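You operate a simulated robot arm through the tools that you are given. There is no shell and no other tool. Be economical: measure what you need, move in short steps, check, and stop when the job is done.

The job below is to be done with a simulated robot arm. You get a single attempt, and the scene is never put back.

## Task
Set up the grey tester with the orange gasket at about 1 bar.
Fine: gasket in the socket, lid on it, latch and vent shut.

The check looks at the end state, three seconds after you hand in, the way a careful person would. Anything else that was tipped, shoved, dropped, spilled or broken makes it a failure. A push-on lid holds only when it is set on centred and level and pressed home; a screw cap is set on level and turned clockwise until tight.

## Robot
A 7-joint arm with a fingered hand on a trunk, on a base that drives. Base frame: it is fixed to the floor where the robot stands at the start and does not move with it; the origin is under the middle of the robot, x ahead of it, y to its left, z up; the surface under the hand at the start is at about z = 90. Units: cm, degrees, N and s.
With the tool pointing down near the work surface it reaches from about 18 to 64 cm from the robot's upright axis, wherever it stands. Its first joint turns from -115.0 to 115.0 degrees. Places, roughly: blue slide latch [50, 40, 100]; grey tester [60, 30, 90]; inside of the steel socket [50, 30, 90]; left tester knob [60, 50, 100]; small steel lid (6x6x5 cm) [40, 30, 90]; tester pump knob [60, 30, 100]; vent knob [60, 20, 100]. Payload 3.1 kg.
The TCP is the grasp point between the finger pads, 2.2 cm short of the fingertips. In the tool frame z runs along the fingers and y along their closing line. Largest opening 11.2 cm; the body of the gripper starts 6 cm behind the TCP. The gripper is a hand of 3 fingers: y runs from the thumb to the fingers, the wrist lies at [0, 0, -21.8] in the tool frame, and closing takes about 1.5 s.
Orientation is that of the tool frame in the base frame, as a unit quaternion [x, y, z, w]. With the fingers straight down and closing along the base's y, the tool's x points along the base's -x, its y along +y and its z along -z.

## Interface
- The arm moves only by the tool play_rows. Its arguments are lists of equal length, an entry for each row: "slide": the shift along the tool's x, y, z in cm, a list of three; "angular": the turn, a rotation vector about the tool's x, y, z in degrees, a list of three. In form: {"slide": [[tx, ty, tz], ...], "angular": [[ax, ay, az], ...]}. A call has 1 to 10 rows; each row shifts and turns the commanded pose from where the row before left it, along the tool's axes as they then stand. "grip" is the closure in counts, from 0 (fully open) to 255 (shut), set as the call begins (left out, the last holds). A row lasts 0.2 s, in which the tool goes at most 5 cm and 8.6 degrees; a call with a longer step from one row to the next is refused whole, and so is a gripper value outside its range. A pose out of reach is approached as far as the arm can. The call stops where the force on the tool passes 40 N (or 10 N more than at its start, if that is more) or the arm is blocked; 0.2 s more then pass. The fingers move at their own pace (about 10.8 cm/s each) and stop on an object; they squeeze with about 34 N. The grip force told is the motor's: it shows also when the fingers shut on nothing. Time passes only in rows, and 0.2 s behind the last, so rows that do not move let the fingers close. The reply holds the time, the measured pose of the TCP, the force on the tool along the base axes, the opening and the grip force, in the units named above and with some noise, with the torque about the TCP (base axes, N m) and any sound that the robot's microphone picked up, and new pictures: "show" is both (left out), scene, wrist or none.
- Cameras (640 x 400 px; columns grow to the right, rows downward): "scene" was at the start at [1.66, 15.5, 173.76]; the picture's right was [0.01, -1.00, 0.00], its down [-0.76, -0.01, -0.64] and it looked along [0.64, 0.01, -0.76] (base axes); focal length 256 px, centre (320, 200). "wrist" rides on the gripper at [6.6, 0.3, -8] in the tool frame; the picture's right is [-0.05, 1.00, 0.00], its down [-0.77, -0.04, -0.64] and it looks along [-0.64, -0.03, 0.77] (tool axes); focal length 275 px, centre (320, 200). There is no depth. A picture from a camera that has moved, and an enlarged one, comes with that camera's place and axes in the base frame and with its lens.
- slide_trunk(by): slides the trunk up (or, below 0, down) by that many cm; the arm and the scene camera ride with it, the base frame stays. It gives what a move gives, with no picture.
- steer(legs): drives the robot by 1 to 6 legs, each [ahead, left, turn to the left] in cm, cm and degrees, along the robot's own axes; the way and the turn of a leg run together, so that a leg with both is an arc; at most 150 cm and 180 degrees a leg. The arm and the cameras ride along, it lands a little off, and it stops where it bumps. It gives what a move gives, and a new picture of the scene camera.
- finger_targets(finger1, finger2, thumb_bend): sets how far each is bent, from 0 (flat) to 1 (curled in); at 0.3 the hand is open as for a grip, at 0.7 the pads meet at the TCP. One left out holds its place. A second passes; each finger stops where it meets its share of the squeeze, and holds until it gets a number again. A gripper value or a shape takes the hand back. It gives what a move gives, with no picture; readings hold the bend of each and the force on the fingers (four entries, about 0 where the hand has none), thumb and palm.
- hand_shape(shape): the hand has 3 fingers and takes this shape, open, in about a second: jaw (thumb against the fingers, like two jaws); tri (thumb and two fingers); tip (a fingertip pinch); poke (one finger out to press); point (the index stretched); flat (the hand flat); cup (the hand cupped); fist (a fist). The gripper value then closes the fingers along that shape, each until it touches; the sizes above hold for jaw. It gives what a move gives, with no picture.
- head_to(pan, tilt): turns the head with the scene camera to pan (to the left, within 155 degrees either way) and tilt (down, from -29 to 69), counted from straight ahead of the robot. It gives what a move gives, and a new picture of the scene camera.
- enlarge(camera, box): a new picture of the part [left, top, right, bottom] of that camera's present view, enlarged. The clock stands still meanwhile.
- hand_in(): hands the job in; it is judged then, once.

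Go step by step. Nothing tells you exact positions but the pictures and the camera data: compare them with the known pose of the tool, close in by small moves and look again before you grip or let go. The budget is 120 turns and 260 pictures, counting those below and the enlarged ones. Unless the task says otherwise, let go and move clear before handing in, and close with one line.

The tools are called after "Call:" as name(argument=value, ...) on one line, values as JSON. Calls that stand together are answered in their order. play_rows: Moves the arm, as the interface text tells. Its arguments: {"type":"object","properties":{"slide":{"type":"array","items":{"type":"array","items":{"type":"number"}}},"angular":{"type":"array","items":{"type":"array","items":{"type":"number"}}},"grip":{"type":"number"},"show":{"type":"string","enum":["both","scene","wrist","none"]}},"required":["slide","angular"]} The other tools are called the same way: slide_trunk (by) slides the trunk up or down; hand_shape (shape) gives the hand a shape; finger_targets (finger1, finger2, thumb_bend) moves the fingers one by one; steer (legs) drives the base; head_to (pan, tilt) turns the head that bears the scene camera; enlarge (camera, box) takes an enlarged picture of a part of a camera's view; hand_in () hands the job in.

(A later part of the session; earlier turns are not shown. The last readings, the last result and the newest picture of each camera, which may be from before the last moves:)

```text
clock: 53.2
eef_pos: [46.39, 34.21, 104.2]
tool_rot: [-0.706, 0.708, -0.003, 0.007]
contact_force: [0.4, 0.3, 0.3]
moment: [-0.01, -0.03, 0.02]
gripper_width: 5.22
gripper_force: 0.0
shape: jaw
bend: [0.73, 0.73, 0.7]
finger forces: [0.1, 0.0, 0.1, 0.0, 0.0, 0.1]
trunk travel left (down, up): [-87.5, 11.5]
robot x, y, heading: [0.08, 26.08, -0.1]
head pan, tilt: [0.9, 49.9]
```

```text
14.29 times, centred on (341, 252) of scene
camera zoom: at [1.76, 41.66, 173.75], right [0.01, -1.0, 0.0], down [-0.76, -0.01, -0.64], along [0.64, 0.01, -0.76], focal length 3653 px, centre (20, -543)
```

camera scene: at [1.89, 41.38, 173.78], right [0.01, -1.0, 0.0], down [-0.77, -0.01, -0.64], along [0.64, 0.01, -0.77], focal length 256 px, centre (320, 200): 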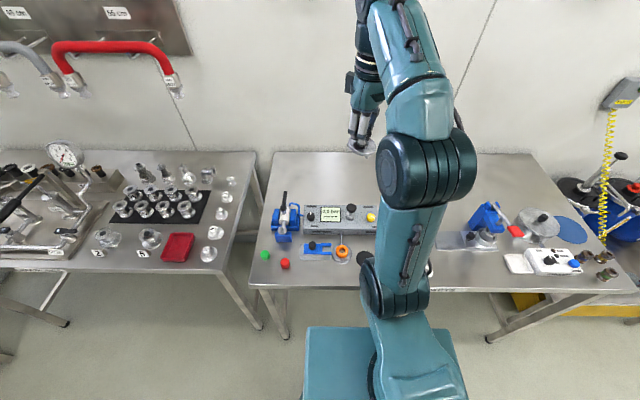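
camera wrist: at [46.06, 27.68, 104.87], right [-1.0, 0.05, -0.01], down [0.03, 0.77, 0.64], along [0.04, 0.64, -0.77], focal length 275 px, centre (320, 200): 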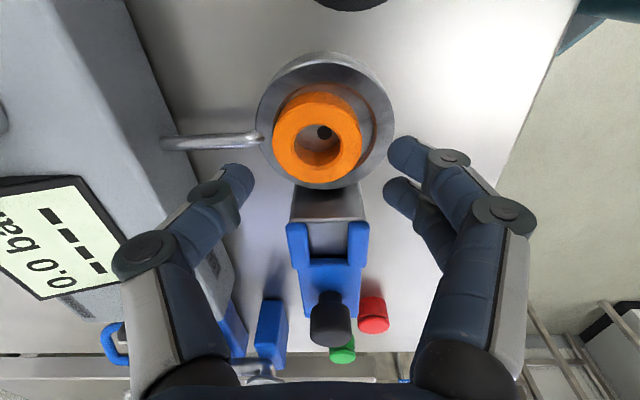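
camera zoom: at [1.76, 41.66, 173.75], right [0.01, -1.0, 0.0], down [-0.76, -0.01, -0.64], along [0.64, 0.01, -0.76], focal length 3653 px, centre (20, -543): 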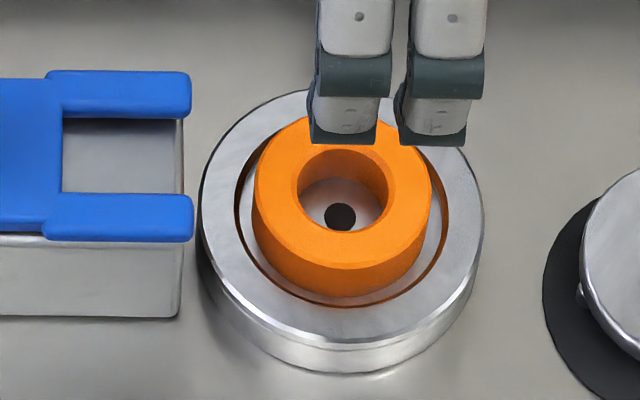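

The gasket is now well centred. I'll go back to the lid at about (45.25, 25.45) and correct the small tool tilt on the way.

Call:
play_rows(slide=[[2.9, 0.4, 0], [2.9, 0.4, 0], [2.96, 0.34, 0], [0, 0, 3.5], [0, 0, 3.5], [0, 0, 0]], angular=[[-0.7, 0.25, 0], [0, 0, 0], [0, 0, 0], [0, 0, 0], [0, 0, 0], [0, 0, 0]], show="none")

Call:
enlarge(camera="wrist", box=[180, 50, 440, 250])

Call:
enlarge(camera="scene", box=[345, 230, 385, 270])

```text
clock: 54.6
eef_pos: [45.2, 25.37, 97.33]
tool_rot: [-0.706, 0.708, 0.0, 0.002]
contact_force: [-0.4, 0.6, -0.2]
moment: [-0.02, -0.01, 0.02]
gripper_width: 5.2
gripper_force: 0.1
shape: jaw
bend: [0.73, 0.73, 0.7]
finger forces: [0.0, 0.0, 0.0, 0.0, 0.1, 0.0]
trunk travel left (down, up): [-87.5, 11.5]
robot x, y, heading: [-0.39, 26.4, -0.2]
head pan, tilt: [0.9, 49.9]
```

```text
2.00 times, centred on (310, 150) of wrist
camera zoom: at [44.69, 18.89, 105.44], right [-1.0, 0.05, 0.0], down [0.04, 0.77, 0.64], along [0.03, 0.64, -0.77], focal length 551 px, centre (340, 300)
```

zoom: 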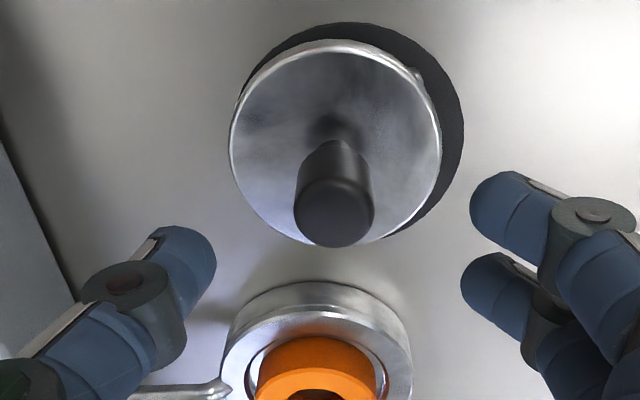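

```text
10.00 times, centred on (365, 250) of scene
camera zoom: at [1.59, 41.61, 173.76], right [0.01, -1.0, 0.0], down [-0.76, -0.01, -0.65], along [0.65, 0.01, -0.76], focal length 2557 px, centre (-130, -300)
```

zoom: 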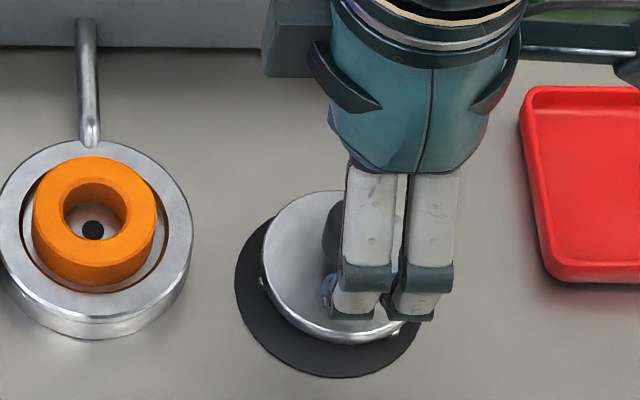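

Call:
play_rows(slide=[[0.15, -0.12, 1.2], [0, 0, 1.0], [0, 0, 0.9], [0, 0, 0]], angular=[[0, 0, 0], [0, 0, 0], [0, 0, 0], [0, 0, 0]], show="wrist")

```text
clock: 55.6
eef_pos: [45.18, 25.26, 94.06]
tool_rot: [-0.707, 0.708, 0.0, 0.001]
contact_force: [-0.2, 0.2, -0.3]
moment: [-0.01, -0.01, 0.02]
gripper_width: 5.23
gripper_force: 0.0
shape: jaw
bend: [0.73, 0.73, 0.7]
finger forces: [0.1, 0.0, 0.0, 0.0, 0.1, 0.1]
trunk travel left (down, up): [-87.5, 11.5]
robot x, y, heading: [-0.18, 26.15, 0.0]
head pan, tilt: [0.9, 49.9]
camera wrist: at [44.82, 18.8, 102.11], right [-1.0, 0.05, 0.0], down [0.04, 0.77, 0.64], along [0.03, 0.64, -0.77], focal length 275 px, centre (320, 200)
```

wrist: 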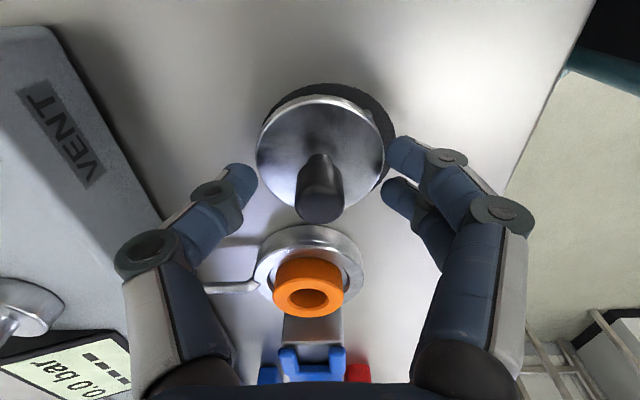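

The knob is centred between the fingers, so I'll grip and lift.

Call:
play_rows(slide=[[0, 0, 0], [0, 0, 0], [0, 0, 0], [0, 0, 0], [0, 0, 0], [0, 0, 0], [0, 0, -1], [0, 0, -3], [0, 0, -4], [0, 0, 0]], angular=[[0, 0, 0], [0, 0, 0], [0, 0, 0], [0, 0, 0], [0, 0, 0], [0, 0, 0], [0, 0, 0], [0, 0, 0], [0, 0, 0], [0, 0, 0]], grip=255, show="none")

Call:
play_rows(slide=[[-3, -0.3, 0], [-3, -0.4, 0], [-2.8, -0.4, 0], [0, 0, 2], [0, 0, 1.5], [0, 0, 0]], angular=[[0, 0, 0], [0, 0, 0], [0, 0, 0], [0, 0, 0], [0, 0, 0], [0, 0, 0]], show="none")

Call:
enlarge(camera="wrist", box=[220, 50, 420, 250])

Call:
enlarge(camera="scene", box=[325, 233, 357, 266])

```text
clock: 57.8
eef_pos: [45.26, 25.17, 102.1]
tool_rot: [-0.706, 0.708, 0.0, 0.001]
contact_force: [0.1, 0.1, -1.2]
moment: [0.03, -0.01, 0.03]
gripper_width: 0.83
gripper_force: 33.4
shape: jaw
bend: [0.71, 0.71, 0.71]
finger forces: [13.3, 19.4, 0.1, 0.0, 30.4, 0.0]
trunk travel left (down, up): [-87.5, 11.5]
robot x, y, heading: [-0.25, 25.85, -0.2]
head pan, tilt: [0.9, 49.9]
```

```text
clock: 59.2
eef_pos: [46.57, 34.01, 98.62]
tool_rot: [-0.706, 0.708, 0.0, 0.001]
contact_force: [-0.6, -0.2, -1.2]
moment: [-0.01, 0.01, 0.0]
gripper_width: 0.85
gripper_force: 34.4
shape: jaw
bend: [0.71, 0.71, 0.71]
finger forces: [13.5, 20.0, 0.1, 0.1, 30.2, 0.0]
trunk travel left (down, up): [-87.5, 11.5]
robot x, y, heading: [-0.34, 25.76, -0.1]
head pan, tilt: [0.9, 49.9]
```

```text
2.00 times, centred on (320, 150) of wrist
camera zoom: at [46.15, 27.46, 106.7], right [-1.0, 0.05, 0.0], down [0.04, 0.77, 0.64], along [0.03, 0.64, -0.77], focal length 551 px, centre (320, 300)
```

zoom: 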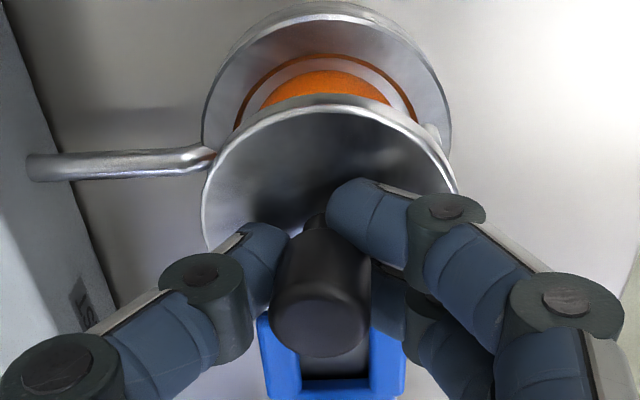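

```text
12.12 times, centred on (341, 250) of scene
camera zoom: at [1.68, 41.65, 173.76], right [0.01, -1.0, 0.0], down [-0.76, -0.01, -0.64], along [0.64, 0.01, -0.76], focal length 3100 px, centre (66, -400)
```

zoom: 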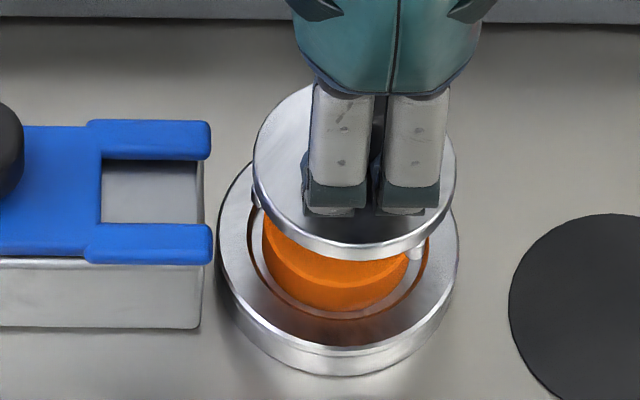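

The lid is close to aligned in x and needs about +0.2 in y. I'll adjust, lower it and look.

Call:
play_rows(slide=[[-0.22, 0, 0.6], [0, 0, 0.6], [0, 0, 0.4], [0, 0, 0]], angular=[[0, 0, 0], [0, 0, 0], [0, 0, 0], [0, 0, 0]], show="none")

Call:
enlarge(camera="wrist", box=[220, 50, 420, 250])

Call:
enlarge(camera="scene", box=[325, 233, 357, 266])

```text
clock: 60.2
eef_pos: [46.57, 34.36, 97.07]
tool_rot: [-0.707, 0.708, 0.0, 0.001]
contact_force: [-0.9, 0.2, -1.5]
moment: [0.02, 0.02, 0.01]
gripper_width: 0.86
gripper_force: 34.3
shape: jaw
bend: [0.71, 0.71, 0.71]
finger forces: [13.7, 20.3, 0.1, 0.1, 30.2, 0.1]
trunk travel left (down, up): [-87.5, 11.5]
robot x, y, heading: [-0.24, 26.26, 0.1]
head pan, tilt: [0.9, 49.9]
```

```text
2.00 times, centred on (320, 150) of wrist
camera zoom: at [46.07, 27.79, 105.06], right [-1.0, 0.05, 0.0], down [0.04, 0.77, 0.64], along [0.03, 0.64, -0.77], focal length 551 px, centre (320, 300)
```

zoom: 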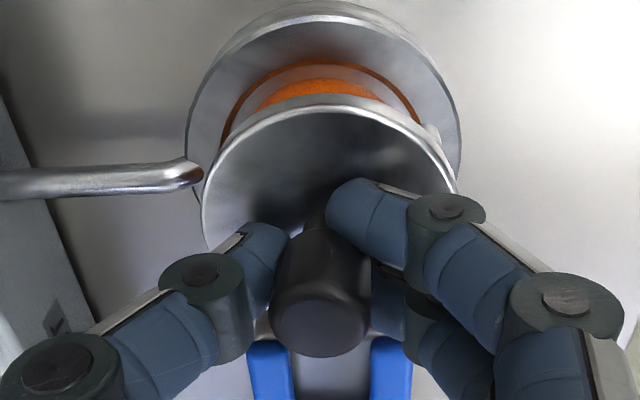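

```text
12.12 times, centred on (341, 250) of scene
camera zoom: at [1.7, 41.65, 173.76], right [0.01, -1.0, 0.0], down [-0.76, -0.01, -0.64], along [0.64, 0.01, -0.76], focal length 3100 px, centre (66, -400)
```

zoom: 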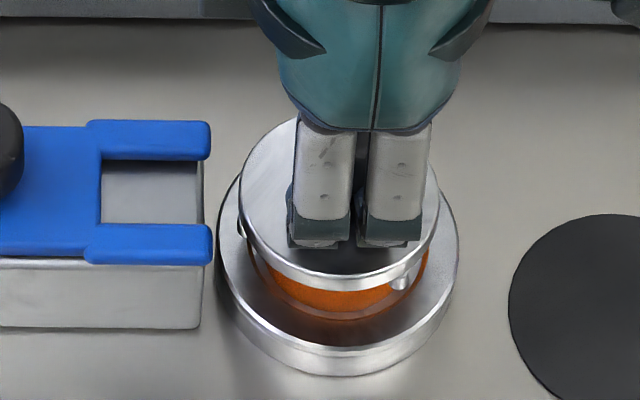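

It's aligned with the gasket. I'll lower it to gentle contact.

Call:
play_rows(slide=[[0, -0.07, 0.3], [0, 0, 0.25], [0, 0, 0.25], [0, 0, 0]], angular=[[0, 0, 0], [0, 0, 0], [0, 0, 0], [0, 0, 0]], show="none")

Call:
enlarge(camera="wrist", box=[220, 50, 420, 250])

Call:
enlarge(camera="scene", box=[325, 233, 357, 266])

```text
clock: 61.2
eef_pos: [46.65, 34.36, 96.22]
tool_rot: [-0.707, 0.707, 0.001, 0.001]
contact_force: [0.1, 0.0, -0.5]
moment: [-0.01, -0.01, -0.01]
gripper_width: 0.87
gripper_force: 33.8
shape: jaw
bend: [0.71, 0.71, 0.71]
finger forces: [14.0, 20.9, 0.0, 0.1, 30.3, 0.1]
trunk travel left (down, up): [-87.5, 11.5]
robot x, y, heading: [-0.3, 25.86, 0.2]
head pan, tilt: [0.9, 49.9]
```

```text
2.00 times, centred on (320, 150) of wrist
camera zoom: at [46.13, 27.83, 104.23], right [-1.0, 0.05, 0.0], down [0.04, 0.77, 0.64], along [0.03, 0.64, -0.77], focal length 551 px, centre (320, 300)
```

zoom: 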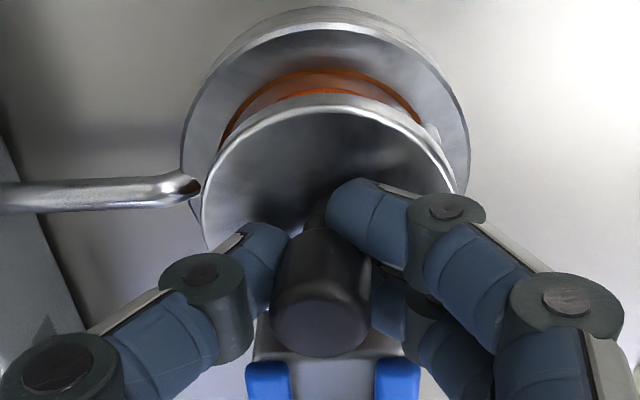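

```text
12.12 times, centred on (341, 250) of scene
camera zoom: at [1.69, 41.63, 173.76], right [0.01, -1.0, 0.0], down [-0.76, -0.01, -0.64], along [0.64, 0.01, -0.76], focal length 3100 px, centre (66, -400)
```

zoom: 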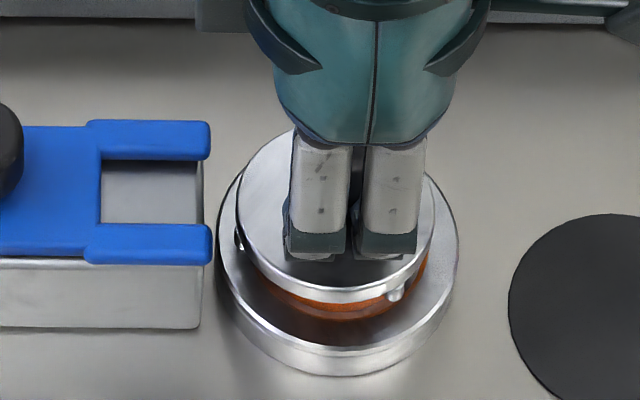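

Call:
play_rows(slide=[[0.05, 0, 0.25], [0, 0, 0.25], [0, 0, 0.25], [0, 0, 0.2], [0, 0, 0]], angular=[[0, 0, 0], [0, 0, 0], [0, 0, 0], [0, 0, 0], [0, 0, 0]], show="none")

Call:
enlarge(camera="wrist", box=[220, 50, 420, 250])

Call:
enlarge(camera="scene", box=[325, 233, 357, 266])

```text
clock: 62.0
eef_pos: [46.58, 34.3, 95.85]
tool_rot: [-0.707, 0.708, -0.002, 0.006]
contact_force: [-4.6, -1.4, 31.8]
moment: [-0.06, -0.05, -0.01]
gripper_width: 1.14
gripper_force: 33.7
shape: jaw
bend: [0.72, 0.72, 0.71]
finger forces: [29.0, 36.6, 0.0, 0.1, 46.9, 0.1]
trunk travel left (down, up): [-87.5, 11.5]
robot x, y, heading: [0.3, 26.21, -0.2]
head pan, tilt: [0.9, 49.9]
stopped in row 3: the force on the tool passed its limit at 44 N (the readings are from after the stop); the commanded pose is now the measured one
```

```text
2.00 times, centred on (320, 150) of wrist
camera zoom: at [45.98, 27.76, 103.89], right [-1.0, 0.05, -0.01], down [0.03, 0.77, 0.64], along [0.04, 0.64, -0.77], focal length 551 px, centre (320, 300)
```

zoom: 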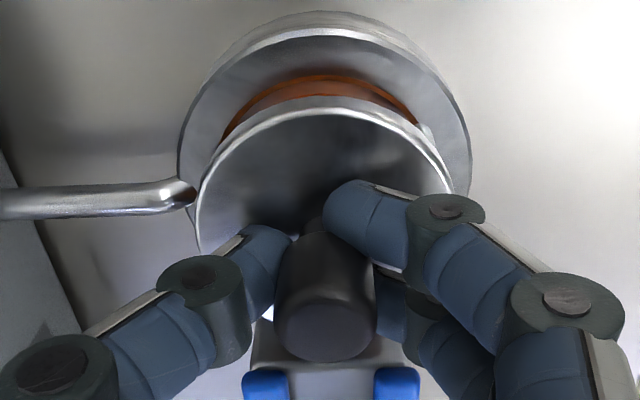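

```text
12.12 times, centred on (341, 250) of scene
camera zoom: at [1.06, 41.5, 173.81], right [0.01, -1.0, 0.0], down [-0.76, -0.01, -0.65], along [0.65, 0.01, -0.76], focal length 3100 px, centre (66, -400)
```

zoom: 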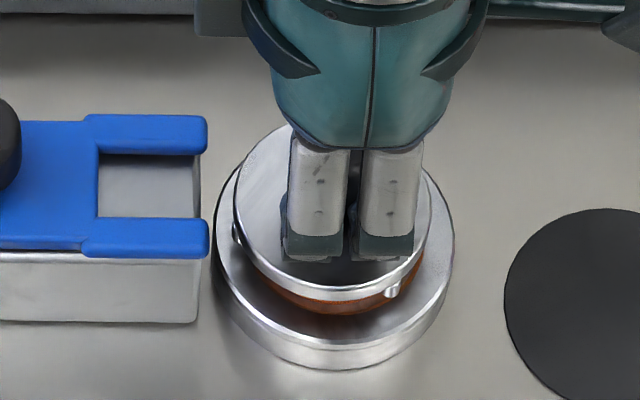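

It has landed 0.4 cm lower than last time. I'll release, lift and inspect.

Call:
play_rows(slide=[[0, 0, -0.2], [0, 0, 0], [0, 0, 0], [0, 0, 0]], angular=[[0, 0, 0], [0, 0, 0], [0, 0, 0], [0, 0, 0]], grip=150, show="none")

Call:
play_rows(slide=[[0, 0, -2], [0, 0, -4], [0, 0, -4], [0, 0, 0]], angular=[[0, 0, 0], [0, 0, 0], [0, 0, 0], [0, 0, 0]], show="none")

Call:
enlarge(camera="wrist", box=[260, 20, 380, 140])

Call:
enlarge(camera="scene", box=[325, 233, 357, 266])

```text
clock: 63.0
eef_pos: [46.73, 34.32, 95.96]
tool_rot: [-0.707, 0.708, -0.002, 0.004]
contact_force: [3.2, 0.9, 15.7]
moment: [-0.05, 0.24, -0.01]
gripper_width: 4.15
gripper_force: 0.1
shape: jaw
bend: [0.77, 0.76, 0.7]
finger forces: [8.6, 6.8, 0.0, 0.1, 0.0, 0.0]
trunk travel left (down, up): [-87.5, 11.5]
robot x, y, heading: [0.24, 25.8, -0.1]
head pan, tilt: [0.9, 49.9]
```

```text
clock: 64.0
eef_pos: [46.67, 34.15, 105.65]
tool_rot: [-0.706, 0.708, -0.002, 0.004]
contact_force: [0.5, 0.0, 0.2]
moment: [-0.01, -0.03, -0.03]
gripper_width: 4.54
gripper_force: 0.1
shape: jaw
bend: [0.73, 0.73, 0.7]
finger forces: [0.0, 0.0, 0.1, 0.0, 0.1, 0.0]
trunk travel left (down, up): [-87.5, 11.5]
robot x, y, heading: [-0.06, 26.02, 0.1]
head pan, tilt: [0.9, 49.9]
```

```text
3.33 times, centred on (320, 80) of wrist
camera zoom: at [46.27, 27.67, 113.67], right [-1.0, 0.05, -0.01], down [0.03, 0.77, 0.64], along [0.04, 0.64, -0.77], focal length 918 px, centre (320, 600)
```

zoom: 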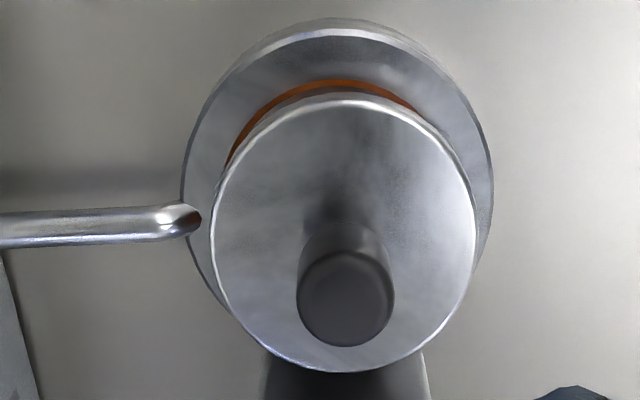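

```text
12.12 times, centred on (341, 250) of scene
camera zoom: at [1.75, 41.66, 173.75], right [0.01, -1.0, 0.0], down [-0.76, -0.01, -0.64], along [0.64, 0.01, -0.76], focal length 3100 px, centre (66, -400)
```

zoom: 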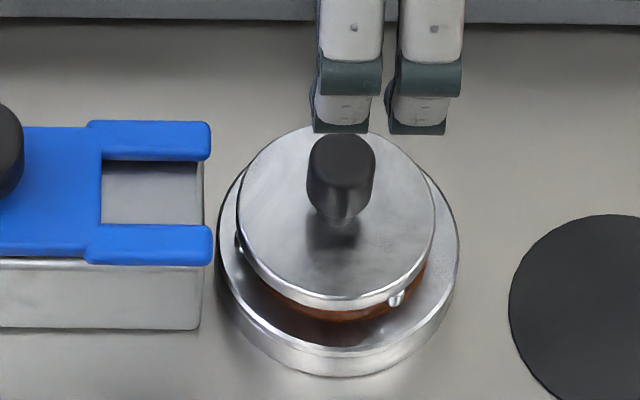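

The lid now lies level and centred on the gasket. Next is the blue slide latch. Its knob is at about (46.8, 44.9), so I'll move above it.

Call:
play_rows(slide=[[-3.5, 0, 0], [-3.5, 0, 0], [-3.6, 0, 0], [0, 0, 2], [0, 0, 0]], angular=[[0, 0, 0], [0, 0, 0], [0, 0, 0], [0, 0, 0], [0, 0, 0]], show="wrist")

Call:
enlarge(camera="scene", box=[290, 220, 360, 270])

```text
clock: 65.2
eef_pos: [46.92, 44.87, 103.73]
tool_rot: [-0.707, 0.707, -0.002, 0.004]
contact_force: [0.7, -1.3, 0.3]
moment: [0.0, 0.0, 0.0]
gripper_width: 4.58
gripper_force: 0.0
shape: jaw
bend: [0.73, 0.73, 0.7]
finger forces: [0.0, 0.0, 0.0, 0.0, 0.1, 0.0]
trunk travel left (down, up): [-87.5, 11.5]
robot x, y, heading: [-0.24, 26.27, -0.1]
head pan, tilt: [0.9, 49.9]
camera wrist: at [46.4, 38.44, 111.8], right [-1.0, 0.05, -0.01], down [0.03, 0.77, 0.64], along [0.04, 0.64, -0.77], focal length 275 px, centre (320, 200)
```

wrist: 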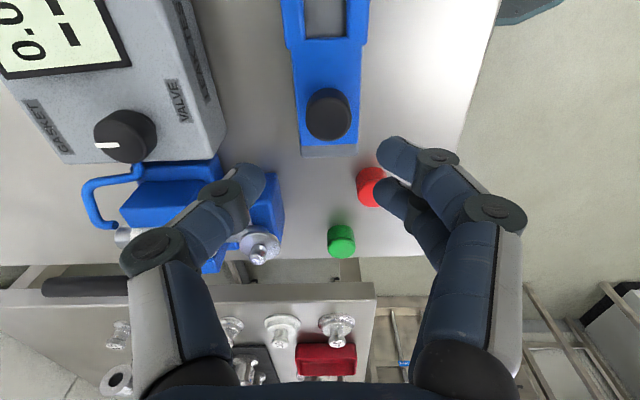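

```text
8.00 times, centred on (325, 245) of scene
camera zoom: at [1.63, 41.63, 173.76], right [0.01, -1.0, 0.0], down [-0.76, -0.01, -0.64], along [0.64, 0.01, -0.76], focal length 2046 px, centre (280, -160)
```

zoom: 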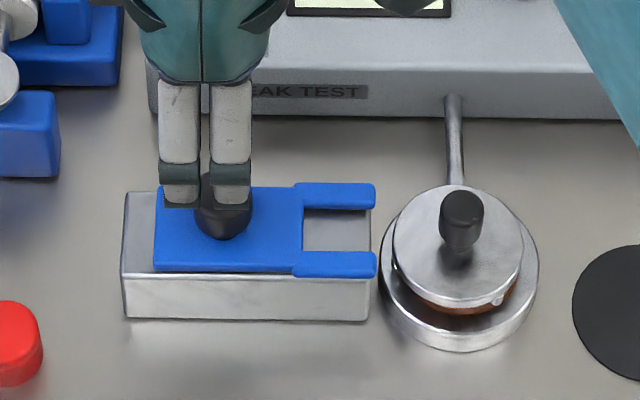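

Call:
play_rows(slide=[[0.15, 0.4, 2], [0, 0, 2], [0, 0, 1.5], [0, 0, 1], [0, 0, 0]], angular=[[0, 0, 0], [0, 0, 0], [0, 0, 0], [0, 0, 0], [0, 0, 0]], show="wrist")

Call:
enlarge(camera="scene", box=[290, 220, 360, 270])

```text
clock: 66.4
eef_pos: [46.42, 44.88, 97.3]
tool_rot: [-0.707, 0.707, 0.0, 0.004]
contact_force: [-0.1, -0.2, 0.2]
moment: [0.01, 0.05, -0.02]
gripper_width: 4.56
gripper_force: 0.0
shape: jaw
bend: [0.73, 0.73, 0.7]
finger forces: [0.0, 0.0, 0.0, 0.0, 0.0, 0.0]
trunk travel left (down, up): [-87.5, 11.5]
robot x, y, heading: [0.21, 26.08, -0.0]
head pan, tilt: [0.9, 49.9]
camera wrist: at [45.89, 38.27, 105.34], right [-1.0, 0.05, -0.01], down [0.03, 0.77, 0.64], along [0.04, 0.64, -0.77], focal length 275 px, centre (320, 200)
```

wrist: 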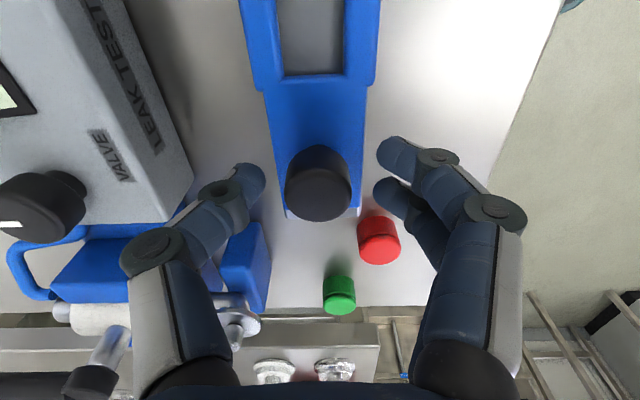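

```text
8.00 times, centred on (325, 245) of scene
camera zoom: at [1.67, 41.64, 173.76], right [0.01, -1.0, 0.0], down [-0.76, -0.01, -0.64], along [0.64, 0.01, -0.76], focal length 2046 px, centre (280, -160)
```

zoom: 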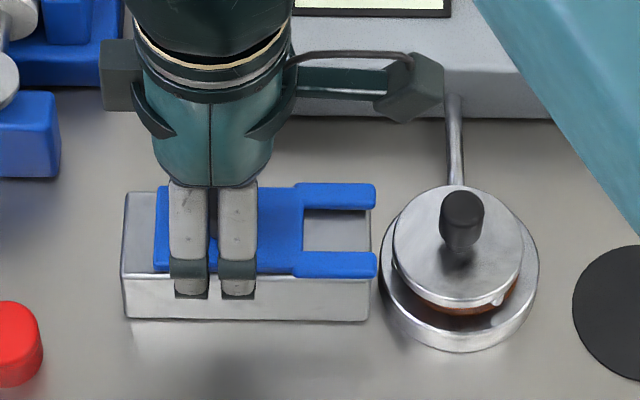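

The knob is between the fingers. I'll grip it and slide it toward -y in small steps.

Call:
play_rows(slide=[[0, 0, 0], [0, 0, 0], [0, 0, 0], [0, 0, 0], [0, 0, 0], [0.5, 0, 0], [0.5, 0, 0], [0.5, 0, 0], [0.5, 0, 0], [0, 0, 0]], angular=[[0, 0, 0], [0, 0, 0], [0, 0, 0], [0, 0, 0], [0, 0, 0], [0, 0, 0], [0, 0, 0], [0, 0, 0], [0, 0, 0], [0, 0, 0]], grip=255, show="wrist")

Call:
enlarge(camera="scene", box=[290, 220, 360, 270])

```text
clock: 68.6
eef_pos: [46.42, 42.8, 97.26]
tool_rot: [-0.706, 0.708, 0.0, 0.003]
contact_force: [1.1, 1.1, -3.6]
moment: [0.01, -0.04, 0.05]
gripper_width: 1.64
gripper_force: 33.7
shape: jaw
bend: [0.72, 0.72, 0.7]
finger forces: [17.0, 13.5, 0.0, 0.0, 30.2, 0.0]
trunk travel left (down, up): [-87.5, 11.5]
robot x, y, heading: [-0.19, 26.44, 0.1]
head pan, tilt: [0.9, 49.9]
camera wrist: at [45.91, 36.24, 105.32], right [-1.0, 0.05, -0.01], down [0.03, 0.77, 0.64], along [0.04, 0.64, -0.77], focal length 275 px, centre (320, 200)
```

wrist: 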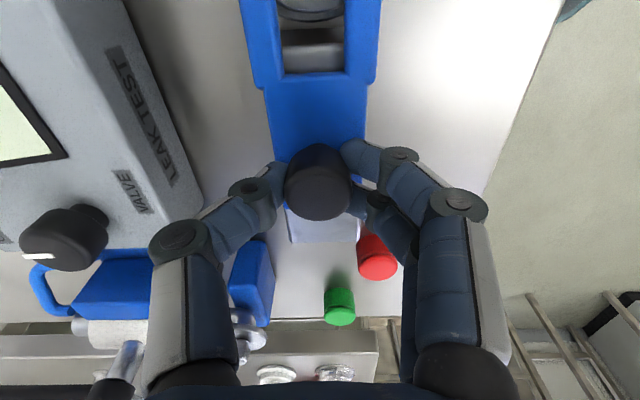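

```text
8.00 times, centred on (325, 245) of scene
camera zoom: at [1.74, 41.67, 173.75], right [0.01, -1.0, 0.0], down [-0.76, -0.01, -0.64], along [0.64, 0.01, -0.76], focal length 2046 px, centre (280, -160)
```

zoom: 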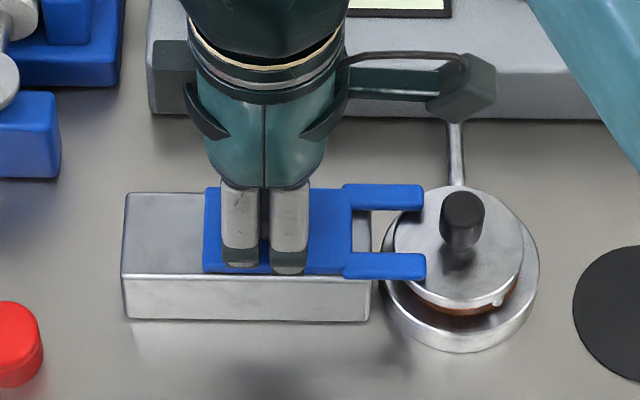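

The fork slides over the lid without trouble. I'll carry on toward its end stop.

Call:
play_rows(slide=[[0.5, 0, 0], [0.5, 0, 0], [0.5, 0, 0], [0.5, 0, 0], [0, 0, 0]], angular=[[0, 0, 0], [0, 0, 0], [0, 0, 0], [0, 0, 0], [0, 0, 0]], show="none")

Call:
enlarge(camera="scene", box=[290, 220, 360, 270])

```text
clock: 69.8
eef_pos: [46.52, 40.82, 97.32]
tool_rot: [-0.706, 0.708, -0.001, 0.004]
contact_force: [-1.8, 1.3, -9.2]
moment: [0.05, 0.07, -0.01]
gripper_width: 1.62
gripper_force: 34.1
shape: jaw
bend: [0.72, 0.72, 0.7]
finger forces: [17.7, 14.6, 0.0, 0.0, 28.8, 0.1]
trunk travel left (down, up): [-87.5, 11.5]
robot x, y, heading: [0.04, 26.07, -0.1]
head pan, tilt: [0.9, 49.9]
```

```text
8.00 times, centred on (325, 245) of scene
camera zoom: at [1.75, 41.7, 173.74], right [0.01, -1.0, 0.0], down [-0.76, -0.01, -0.64], along [0.64, 0.01, -0.76], focal length 2046 px, centre (280, -160)
```

zoom: 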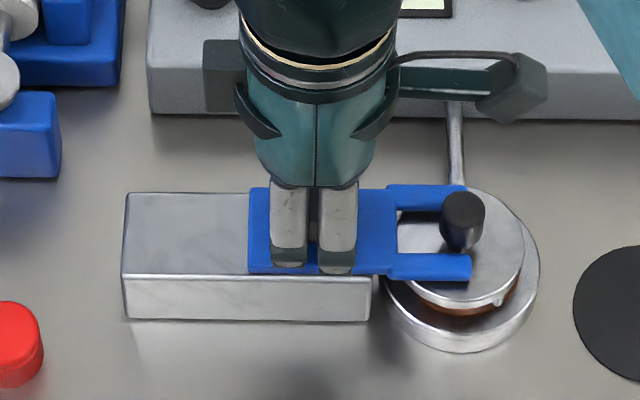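

Call:
play_rows(slide=[[0.4, 0, 0.1], [0.4, 0, 0], [0.4, 0, 0], [0.4, 0, 0], [0, 0, 0]], angular=[[0, 0, 0], [0, 0, 0], [0, 0, 0], [0, 0, 0], [0, 0, 0]], show="none")

Call:
enlarge(camera="scene", box=[290, 220, 360, 270])

```text
clock: 71.0
eef_pos: [46.41, 40.11, 97.27]
tool_rot: [0.707, -0.707, 0.005, -0.005]
contact_force: [-0.2, 37.8, 5.6]
moment: [0.55, 0.06, -0.01]
gripper_width: 1.64
gripper_force: 34.3
shape: jaw
bend: [0.72, 0.72, 0.7]
finger forces: [13.7, 32.5, 0.1, 0.1, 35.8, 0.0]
trunk travel left (down, up): [-87.5, 11.5]
robot x, y, heading: [0.24, 26.01, 0.1]
head pan, tilt: [0.9, 49.9]
```

```text
8.00 times, centred on (325, 245) of scene
camera zoom: at [1.56, 42.75, 173.66], right [0.02, -1.0, 0.01], down [-0.76, -0.02, -0.65], along [0.65, 0.01, -0.76], focal length 2046 px, centre (280, -160)
```

zoom: 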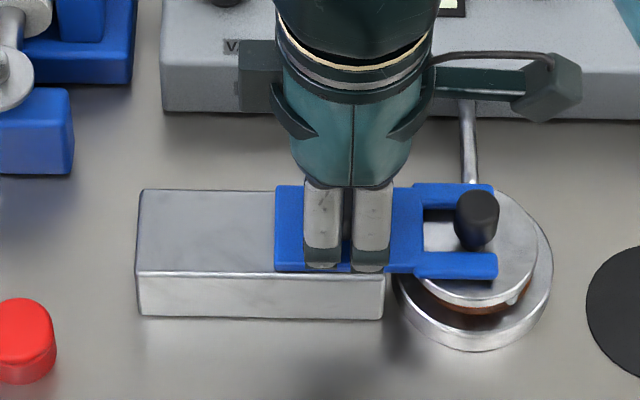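

Force climbed to 38 N, so the slide is at its stop with the fork straddling the lid's knob. I'll ease off, release and lift.

Call:
play_rows(slide=[[-0.6, 0, 0], [0, 0, 0], [0, 0, 0], [0, 0, 0], [0, 0, 0]], angular=[[0, 0, 0], [0, 0, 0], [0, 0, 0], [0, 0, 0], [0, 0, 0]], show="none", grip=150)

Call:
play_rows(slide=[[0, 0, -2], [0, 0, -4], [0, 0, -4], [0, 0, 0]], angular=[[0, 0, 0], [0, 0, 0], [0, 0, 0], [0, 0, 0]], show="wrist")

Call:
enlarge(camera="scene", box=[290, 195, 385, 270])

```text
clock: 72.2
eef_pos: [46.34, 39.83, 97.28]
tool_rot: [-0.706, 0.708, -0.001, 0.004]
contact_force: [-0.2, 0.2, -0.3]
moment: [0.0, -0.02, 0.01]
gripper_width: 4.57
gripper_force: 0.0
shape: jaw
bend: [0.73, 0.73, 0.7]
finger forces: [0.0, 0.0, 0.0, 0.0, 0.1, 0.1]
trunk travel left (down, up): [-87.5, 11.5]
robot x, y, heading: [0.22, 26.08, -0.3]
head pan, tilt: [0.9, 49.9]
```

```text
clock: 73.2
eef_pos: [46.33, 39.7, 107.18]
tool_rot: [-0.706, 0.708, -0.001, 0.004]
contact_force: [1.4, -0.9, -1.0]
moment: [0.02, 0.0, 0.02]
gripper_width: 4.57
gripper_force: 0.1
shape: jaw
bend: [0.73, 0.73, 0.7]
finger forces: [0.0, 0.1, 0.0, 0.0, 0.0, 0.0]
trunk travel left (down, up): [-87.5, 11.5]
robot x, y, heading: [-0.11, 25.95, 0.3]
head pan, tilt: [0.9, 49.9]
camera wrist: at [45.81, 33.09, 115.19], right [-1.0, 0.05, -0.01], down [0.03, 0.77, 0.64], along [0.04, 0.64, -0.77], focal length 275 px, centre (320, 200)
```

wrist: 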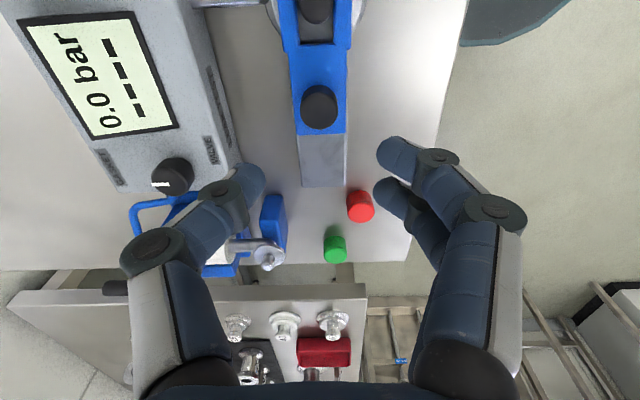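

```text
5.33 times, centred on (338, 232) of scene
camera zoom: at [1.76, 41.68, 173.75], right [0.01, -1.0, 0.0], down [-0.76, -0.01, -0.64], along [0.64, 0.01, -0.76], focal length 1364 px, centre (227, 27)
```

zoom: 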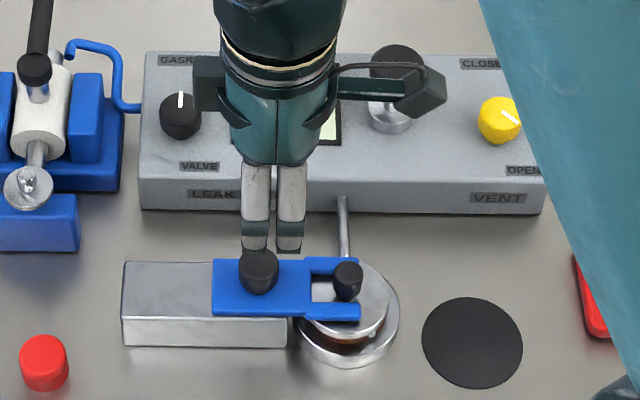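

The latch is shut over the lid. Next is the vent knob at about (58.5, 23.2), so I'll look closely at its pointer and labels.

Call:
enlarge(camera="scene", box=[355, 200, 385, 230])

Call:
enlarge(camera="scene", box=[295, 200, 325, 230])

```text
13.33 times, centred on (370, 215) of scene
camera zoom: at [1.76, 41.68, 173.75], right [0.01, -1.0, 0.0], down [-0.76, -0.01, -0.64], along [0.64, 0.01, -0.76], focal length 3410 px, centre (-347, 0)
```

zoom: 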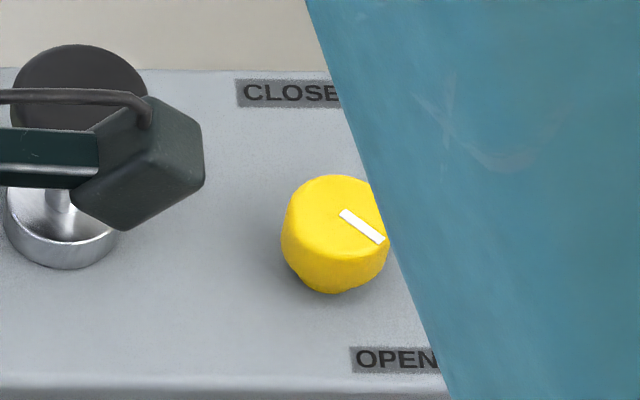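

```text
13.33 times, centred on (310, 215) of scene
camera zoom: at [1.76, 41.68, 173.75], right [0.01, -1.0, 0.0], down [-0.76, -0.01, -0.64], along [0.64, 0.01, -0.76], focal length 3410 px, centre (453, 0)
```

zoom: 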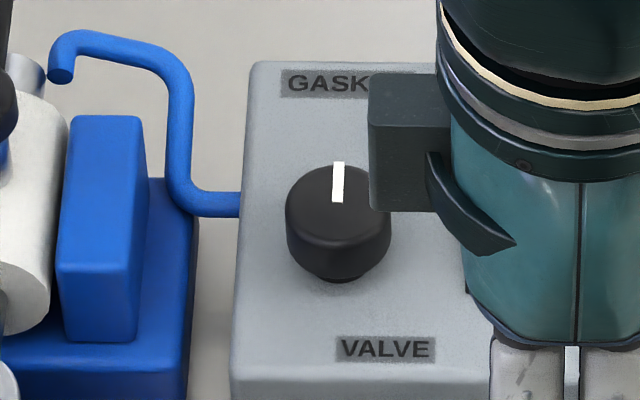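

The vent points to OPEN and CLOSED is counter-clockwise from there. I'll turn the hand back first so it has range, then go over the vent knob.

Call:
play_rows(slide=[[0, 0, 0], [0, 0, 0], [0, 0, 0], [0, 0, 0], [0, 0, 0], [0, 0, 0], [0, 0, 0], [0, 0, 0], [0, 0, 0], [0, 0, 0]], angular=[[0, 0, 8.6], [0, 0, 8.6], [0, 0, 8.6], [0, 0, 8.6], [0, 0, 8.6], [0, 0, 8.6], [0, 0, 8.6], [0, 0, 8.6], [0, 0, 8.6], [0, 0, 8.6]], show="none")

Call:
play_rows(slide=[[0, 0, 0], [-3, -3.5, 0], [-3, -3.5, 0], [-3, -3.5, 0], [-3, -3.5, 0], [0, -2, 0], [0, 0, 0]], angular=[[0, 0, 4], [0, 0, 0], [0, 0, 0], [0, 0, 0], [0, 0, 0], [0, 0, 0], [0, 0, 0]], show="wrist")

```text
clock: 75.4
eef_pos: [46.4, 39.78, 107.2]
tool_rot: [-0.032, 0.999, 0.003, 0.003]
contact_force: [0.2, 1.3, 0.3]
moment: [-0.03, 0.01, 0.03]
gripper_width: 4.56
gripper_force: 0.1
shape: jaw
bend: [0.73, 0.73, 0.7]
finger forces: [0.0, 0.1, 0.0, 0.0, 0.1, 0.1]
trunk travel left (down, up): [-87.5, 11.5]
robot x, y, heading: [0.28, 26.17, 0.3]
head pan, tilt: [0.9, 49.9]
```

```text
clock: 77.0
eef_pos: [58.14, 23.7, 107.28]
tool_rot: [0.001, 1.0, 0.001, 0.003]
contact_force: [0.0, 0.9, 0.3]
moment: [0.01, -0.01, -0.01]
gripper_width: 4.56
gripper_force: 0.0
shape: jaw
bend: [0.73, 0.73, 0.7]
finger forces: [0.0, 0.1, 0.0, 0.0, 0.0, 0.0]
trunk travel left (down, up): [-87.5, 11.5]
robot x, y, heading: [-0.01, 26.22, -0.0]
head pan, tilt: [0.9, 49.9]
camera wrist: at [51.43, 24.16, 115.22], right [0.05, 1.0, 0.0], down [0.77, -0.04, 0.64], along [0.64, -0.03, -0.77], focal length 275 px, centre (320, 200)
```

wrist: 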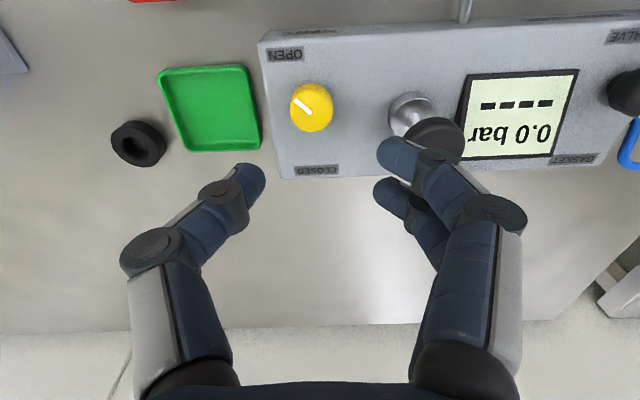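

The knob is at (58.57, 23.3), with the pointer at about -133° from +x; CLOSED is at +x. I'll pre-turn the hand by +42° and centre it.

Call:
play_rows(slide=[[-0.4, -0.4, 0], [0, 0, 0], [0, 0, 0], [0, 0, 0], [0, 0, 0], [0, 0, 3], [0, 0, 2.5], [0, 0, 0]], angular=[[0, 0, 0], [0, 0, 8.4], [0, 0, 8.4], [0, 0, 8.4], [0, 0, 8.4], [0, 0, 8.4], [0, 0, 0], [0, 0, 0]], show="wrist")

Call:
enlarge(camera="scene", box=[345, 195, 400, 230])

```text
clock: 78.8
eef_pos: [58.76, 23.34, 101.79]
tool_rot: [0.36, 0.933, 0.004, 0.003]
contact_force: [-0.1, 0.2, -1.1]
moment: [0.0, 0.02, -0.04]
gripper_width: 4.56
gripper_force: 0.0
shape: jaw
bend: [0.73, 0.73, 0.7]
finger forces: [0.0, 0.0, 0.0, 0.0, 0.0, 0.0]
trunk travel left (down, up): [-87.5, 11.5]
robot x, y, heading: [-0.34, 26.06, 0.2]
head pan, tilt: [0.9, 49.9]
camera wrist: at [53.82, 28.14, 109.8], right [0.71, 0.71, 0.01], down [0.54, -0.55, 0.64], along [0.46, -0.45, -0.77], focal length 275 px, centre (320, 200)
```

wrist: 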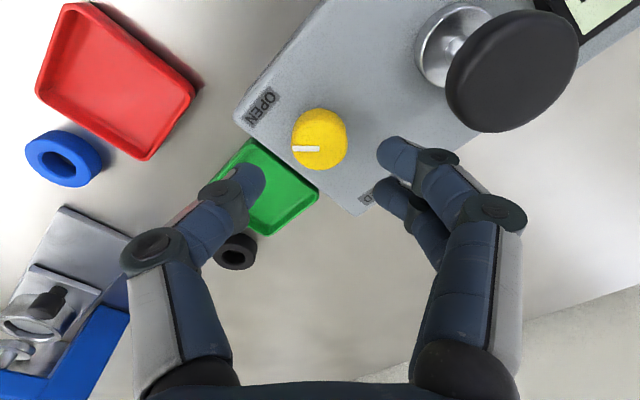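

```text
11.43 times, centred on (372, 212) of scene
camera zoom: at [1.64, 41.64, 173.76], right [0.01, -1.0, 0.0], down [-0.76, -0.01, -0.64], along [0.64, 0.01, -0.76], focal length 2923 px, centre (-280, 57)
```

zoom: 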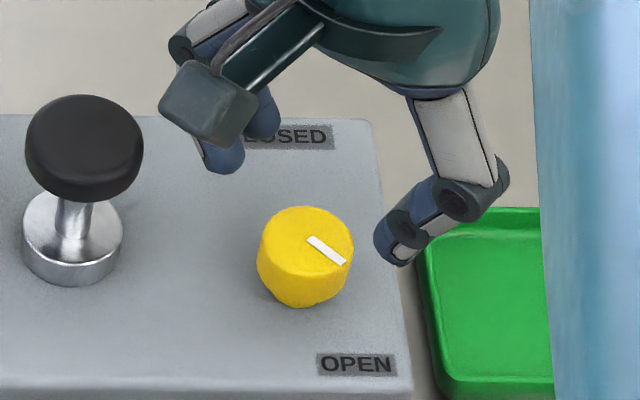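

Aligned. I'll go down around the knob carefully.

Call:
play_rows(slide=[[0, 0, 1.5], [0, 0, 1.2], [0, 0, 0.8], [0, 0, 0.5], [0, 0, 0]], angular=[[0, 0, 0], [0, 0, 0], [0, 0, 0], [0, 0, 0], [0, 0, 0]], show="wrist")

Call:
enlarge(camera="scene", box=[345, 195, 400, 230])

```text
clock: 80.0
eef_pos: [58.79, 23.43, 97.78]
tool_rot: [0.359, 0.933, 0.003, 0.003]
contact_force: [-0.2, -0.4, 0.1]
moment: [0.0, 0.01, -0.01]
gripper_width: 4.6
gripper_force: 0.1
shape: jaw
bend: [0.73, 0.73, 0.7]
finger forces: [0.0, 0.1, 0.1, 0.0, 0.0, 0.1]
trunk travel left (down, up): [-87.5, 11.5]
robot x, y, heading: [-0.21, 26.35, -0.2]
head pan, tilt: [0.9, 49.9]
camera wrist: at [53.86, 28.14, 105.78], right [0.7, 0.71, 0.01], down [0.54, -0.55, 0.64], along [0.46, -0.45, -0.77], focal length 275 px, centre (320, 200)
```

wrist: 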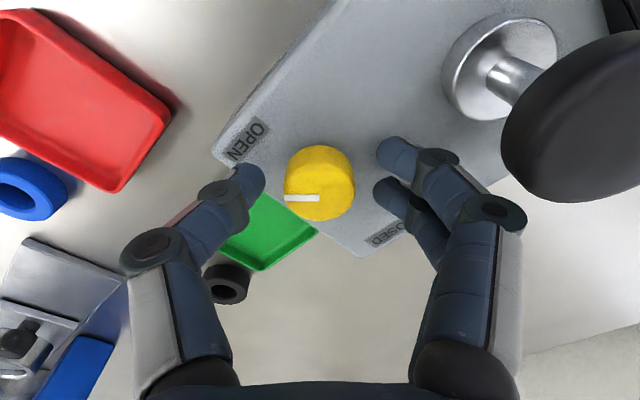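

```text
11.43 times, centred on (372, 212) of scene
camera zoom: at [1.68, 41.63, 173.76], right [0.01, -1.0, 0.0], down [-0.76, -0.01, -0.64], along [0.64, 0.01, -0.76], focal length 2923 px, centre (-280, 57)
```

zoom: 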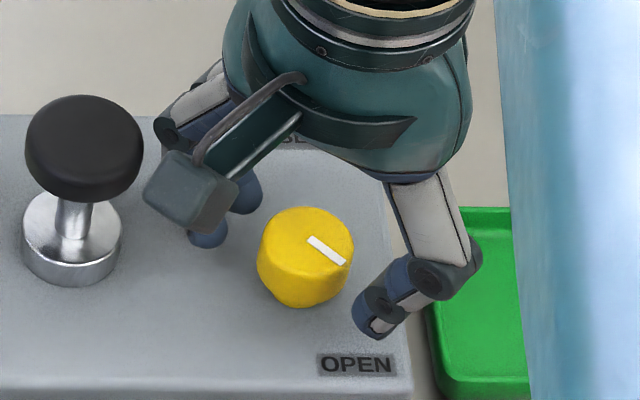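

Call:
play_rows(slide=[[0, 0, 0.3], [0, 0, 0], [0, 0, 0], [0, 0, 0], [0, 0, 0], [0, 0, 0], [0, 0, 0], [0, 0, 0], [0, 0, 0], [0, 0, 0]], angular=[[0, 0, 0], [0, 0, 0], [0, 0, 0], [0, 0, 0], [0, 0, 0], [0, 0, 0], [0, 0, -5], [0, 0, -5], [0, 0, -5], [0, 0, 0]], grip=255, show="wrist")

```text
clock: 82.2
eef_pos: [58.6, 23.37, 97.53]
tool_rot: [0.234, 0.972, 0.003, 0.004]
contact_force: [-7.2, 1.8, -1.0]
moment: [0.03, 0.08, 0.0]
gripper_width: 2.04
gripper_force: 34.0
shape: jaw
bend: [0.73, 0.73, 0.7]
finger forces: [15.5, 15.6, 0.0, 0.0, 32.0, 0.0]
trunk travel left (down, up): [-87.5, 11.5]
robot x, y, heading: [-0.32, 26.18, 0.0]
head pan, tilt: [0.9, 49.9]
camera wrist: at [52.73, 26.71, 105.53], right [0.5, 0.87, 0.01], down [0.67, -0.39, 0.64], along [0.56, -0.31, -0.77], focal length 275 px, centre (320, 200)
```

wrist: 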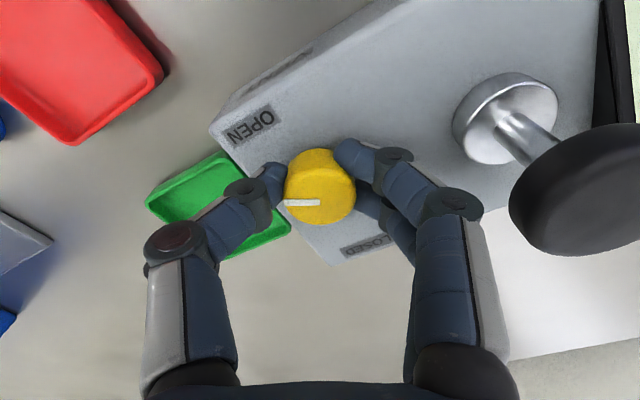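

The knob turns along with the hand, so I'll continue counter-clockwise.

Call:
play_rows(slide=[[0, 0, 0], [0, 0, 0], [0, 0, 0], [0, 0, 0], [0, 0, 0], [0, 0, 0], [0, 0, 0], [0, 0, 0], [0, 0, 0], [0, 0, 0]], angular=[[0, 0, -7], [0, 0, -7], [0, 0, -7], [0, 0, -7], [0, 0, -7], [0, 0, -7], [0, 0, -7], [0, 0, -7], [0, 0, -7], [0, 0, -7]], show="wrist")

```text
clock: 84.4
eef_pos: [58.63, 22.88, 97.5]
tool_rot: [-0.366, 0.931, 0.001, 0.005]
contact_force: [-8.4, -16.6, -3.0]
moment: [-0.26, 0.15, -0.04]
gripper_width: 2.02
gripper_force: 33.5
shape: jaw
bend: [0.73, 0.73, 0.7]
finger forces: [18.3, 14.6, 0.1, 0.0, 37.0, 0.1]
trunk travel left (down, up): [-87.5, 11.5]
robot x, y, heading: [-0.02, 26.42, -0.0]
head pan, tilt: [0.9, 49.9]
camera wrist: at [53.41, 18.78, 105.5], right [-0.65, 0.76, 0.0], down [0.58, 0.49, 0.64], along [0.49, 0.42, -0.77], focal length 275 px, centre (320, 200)
```

wrist: 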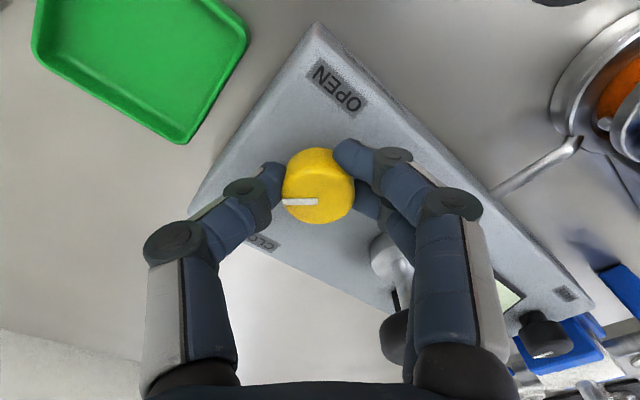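

Call:
play_rows(slide=[[0.24, -0.11, 0], [0, 0, 0], [0, 0, 0], [0, 0, 0], [0, 0, 0], [0, 0, 0], [0, 0, 0]], angular=[[0, 0, 0], [0, 0, -7], [0, 0, -7], [0, 0, -7], [0, 0, -7], [0, 0, -7], [0, 0, -7]], show="wrist")

```text
clock: 86.0
eef_pos: [58.9, 22.92, 97.53]
tool_rot: [-0.675, 0.738, -0.001, 0.006]
contact_force: [7.5, -17.0, 8.8]
moment: [-0.22, -0.11, -0.06]
gripper_width: 2.05
gripper_force: 33.3
shape: jaw
bend: [0.73, 0.73, 0.7]
finger forces: [17.8, 14.9, 0.0, 0.1, 38.6, 0.0]
trunk travel left (down, up): [-87.5, 11.5]
robot x, y, heading: [0.09, 26.21, -0.1]
head pan, tilt: [0.9, 49.9]
camera wrist: at [57.69, 16.34, 105.45], right [-0.99, 0.13, -0.01], down [0.1, 0.76, 0.64], along [0.09, 0.64, -0.77], focal length 275 px, centre (320, 200)
```

wrist: 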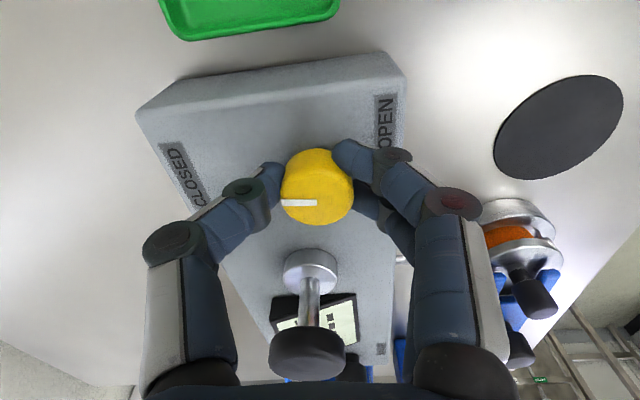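

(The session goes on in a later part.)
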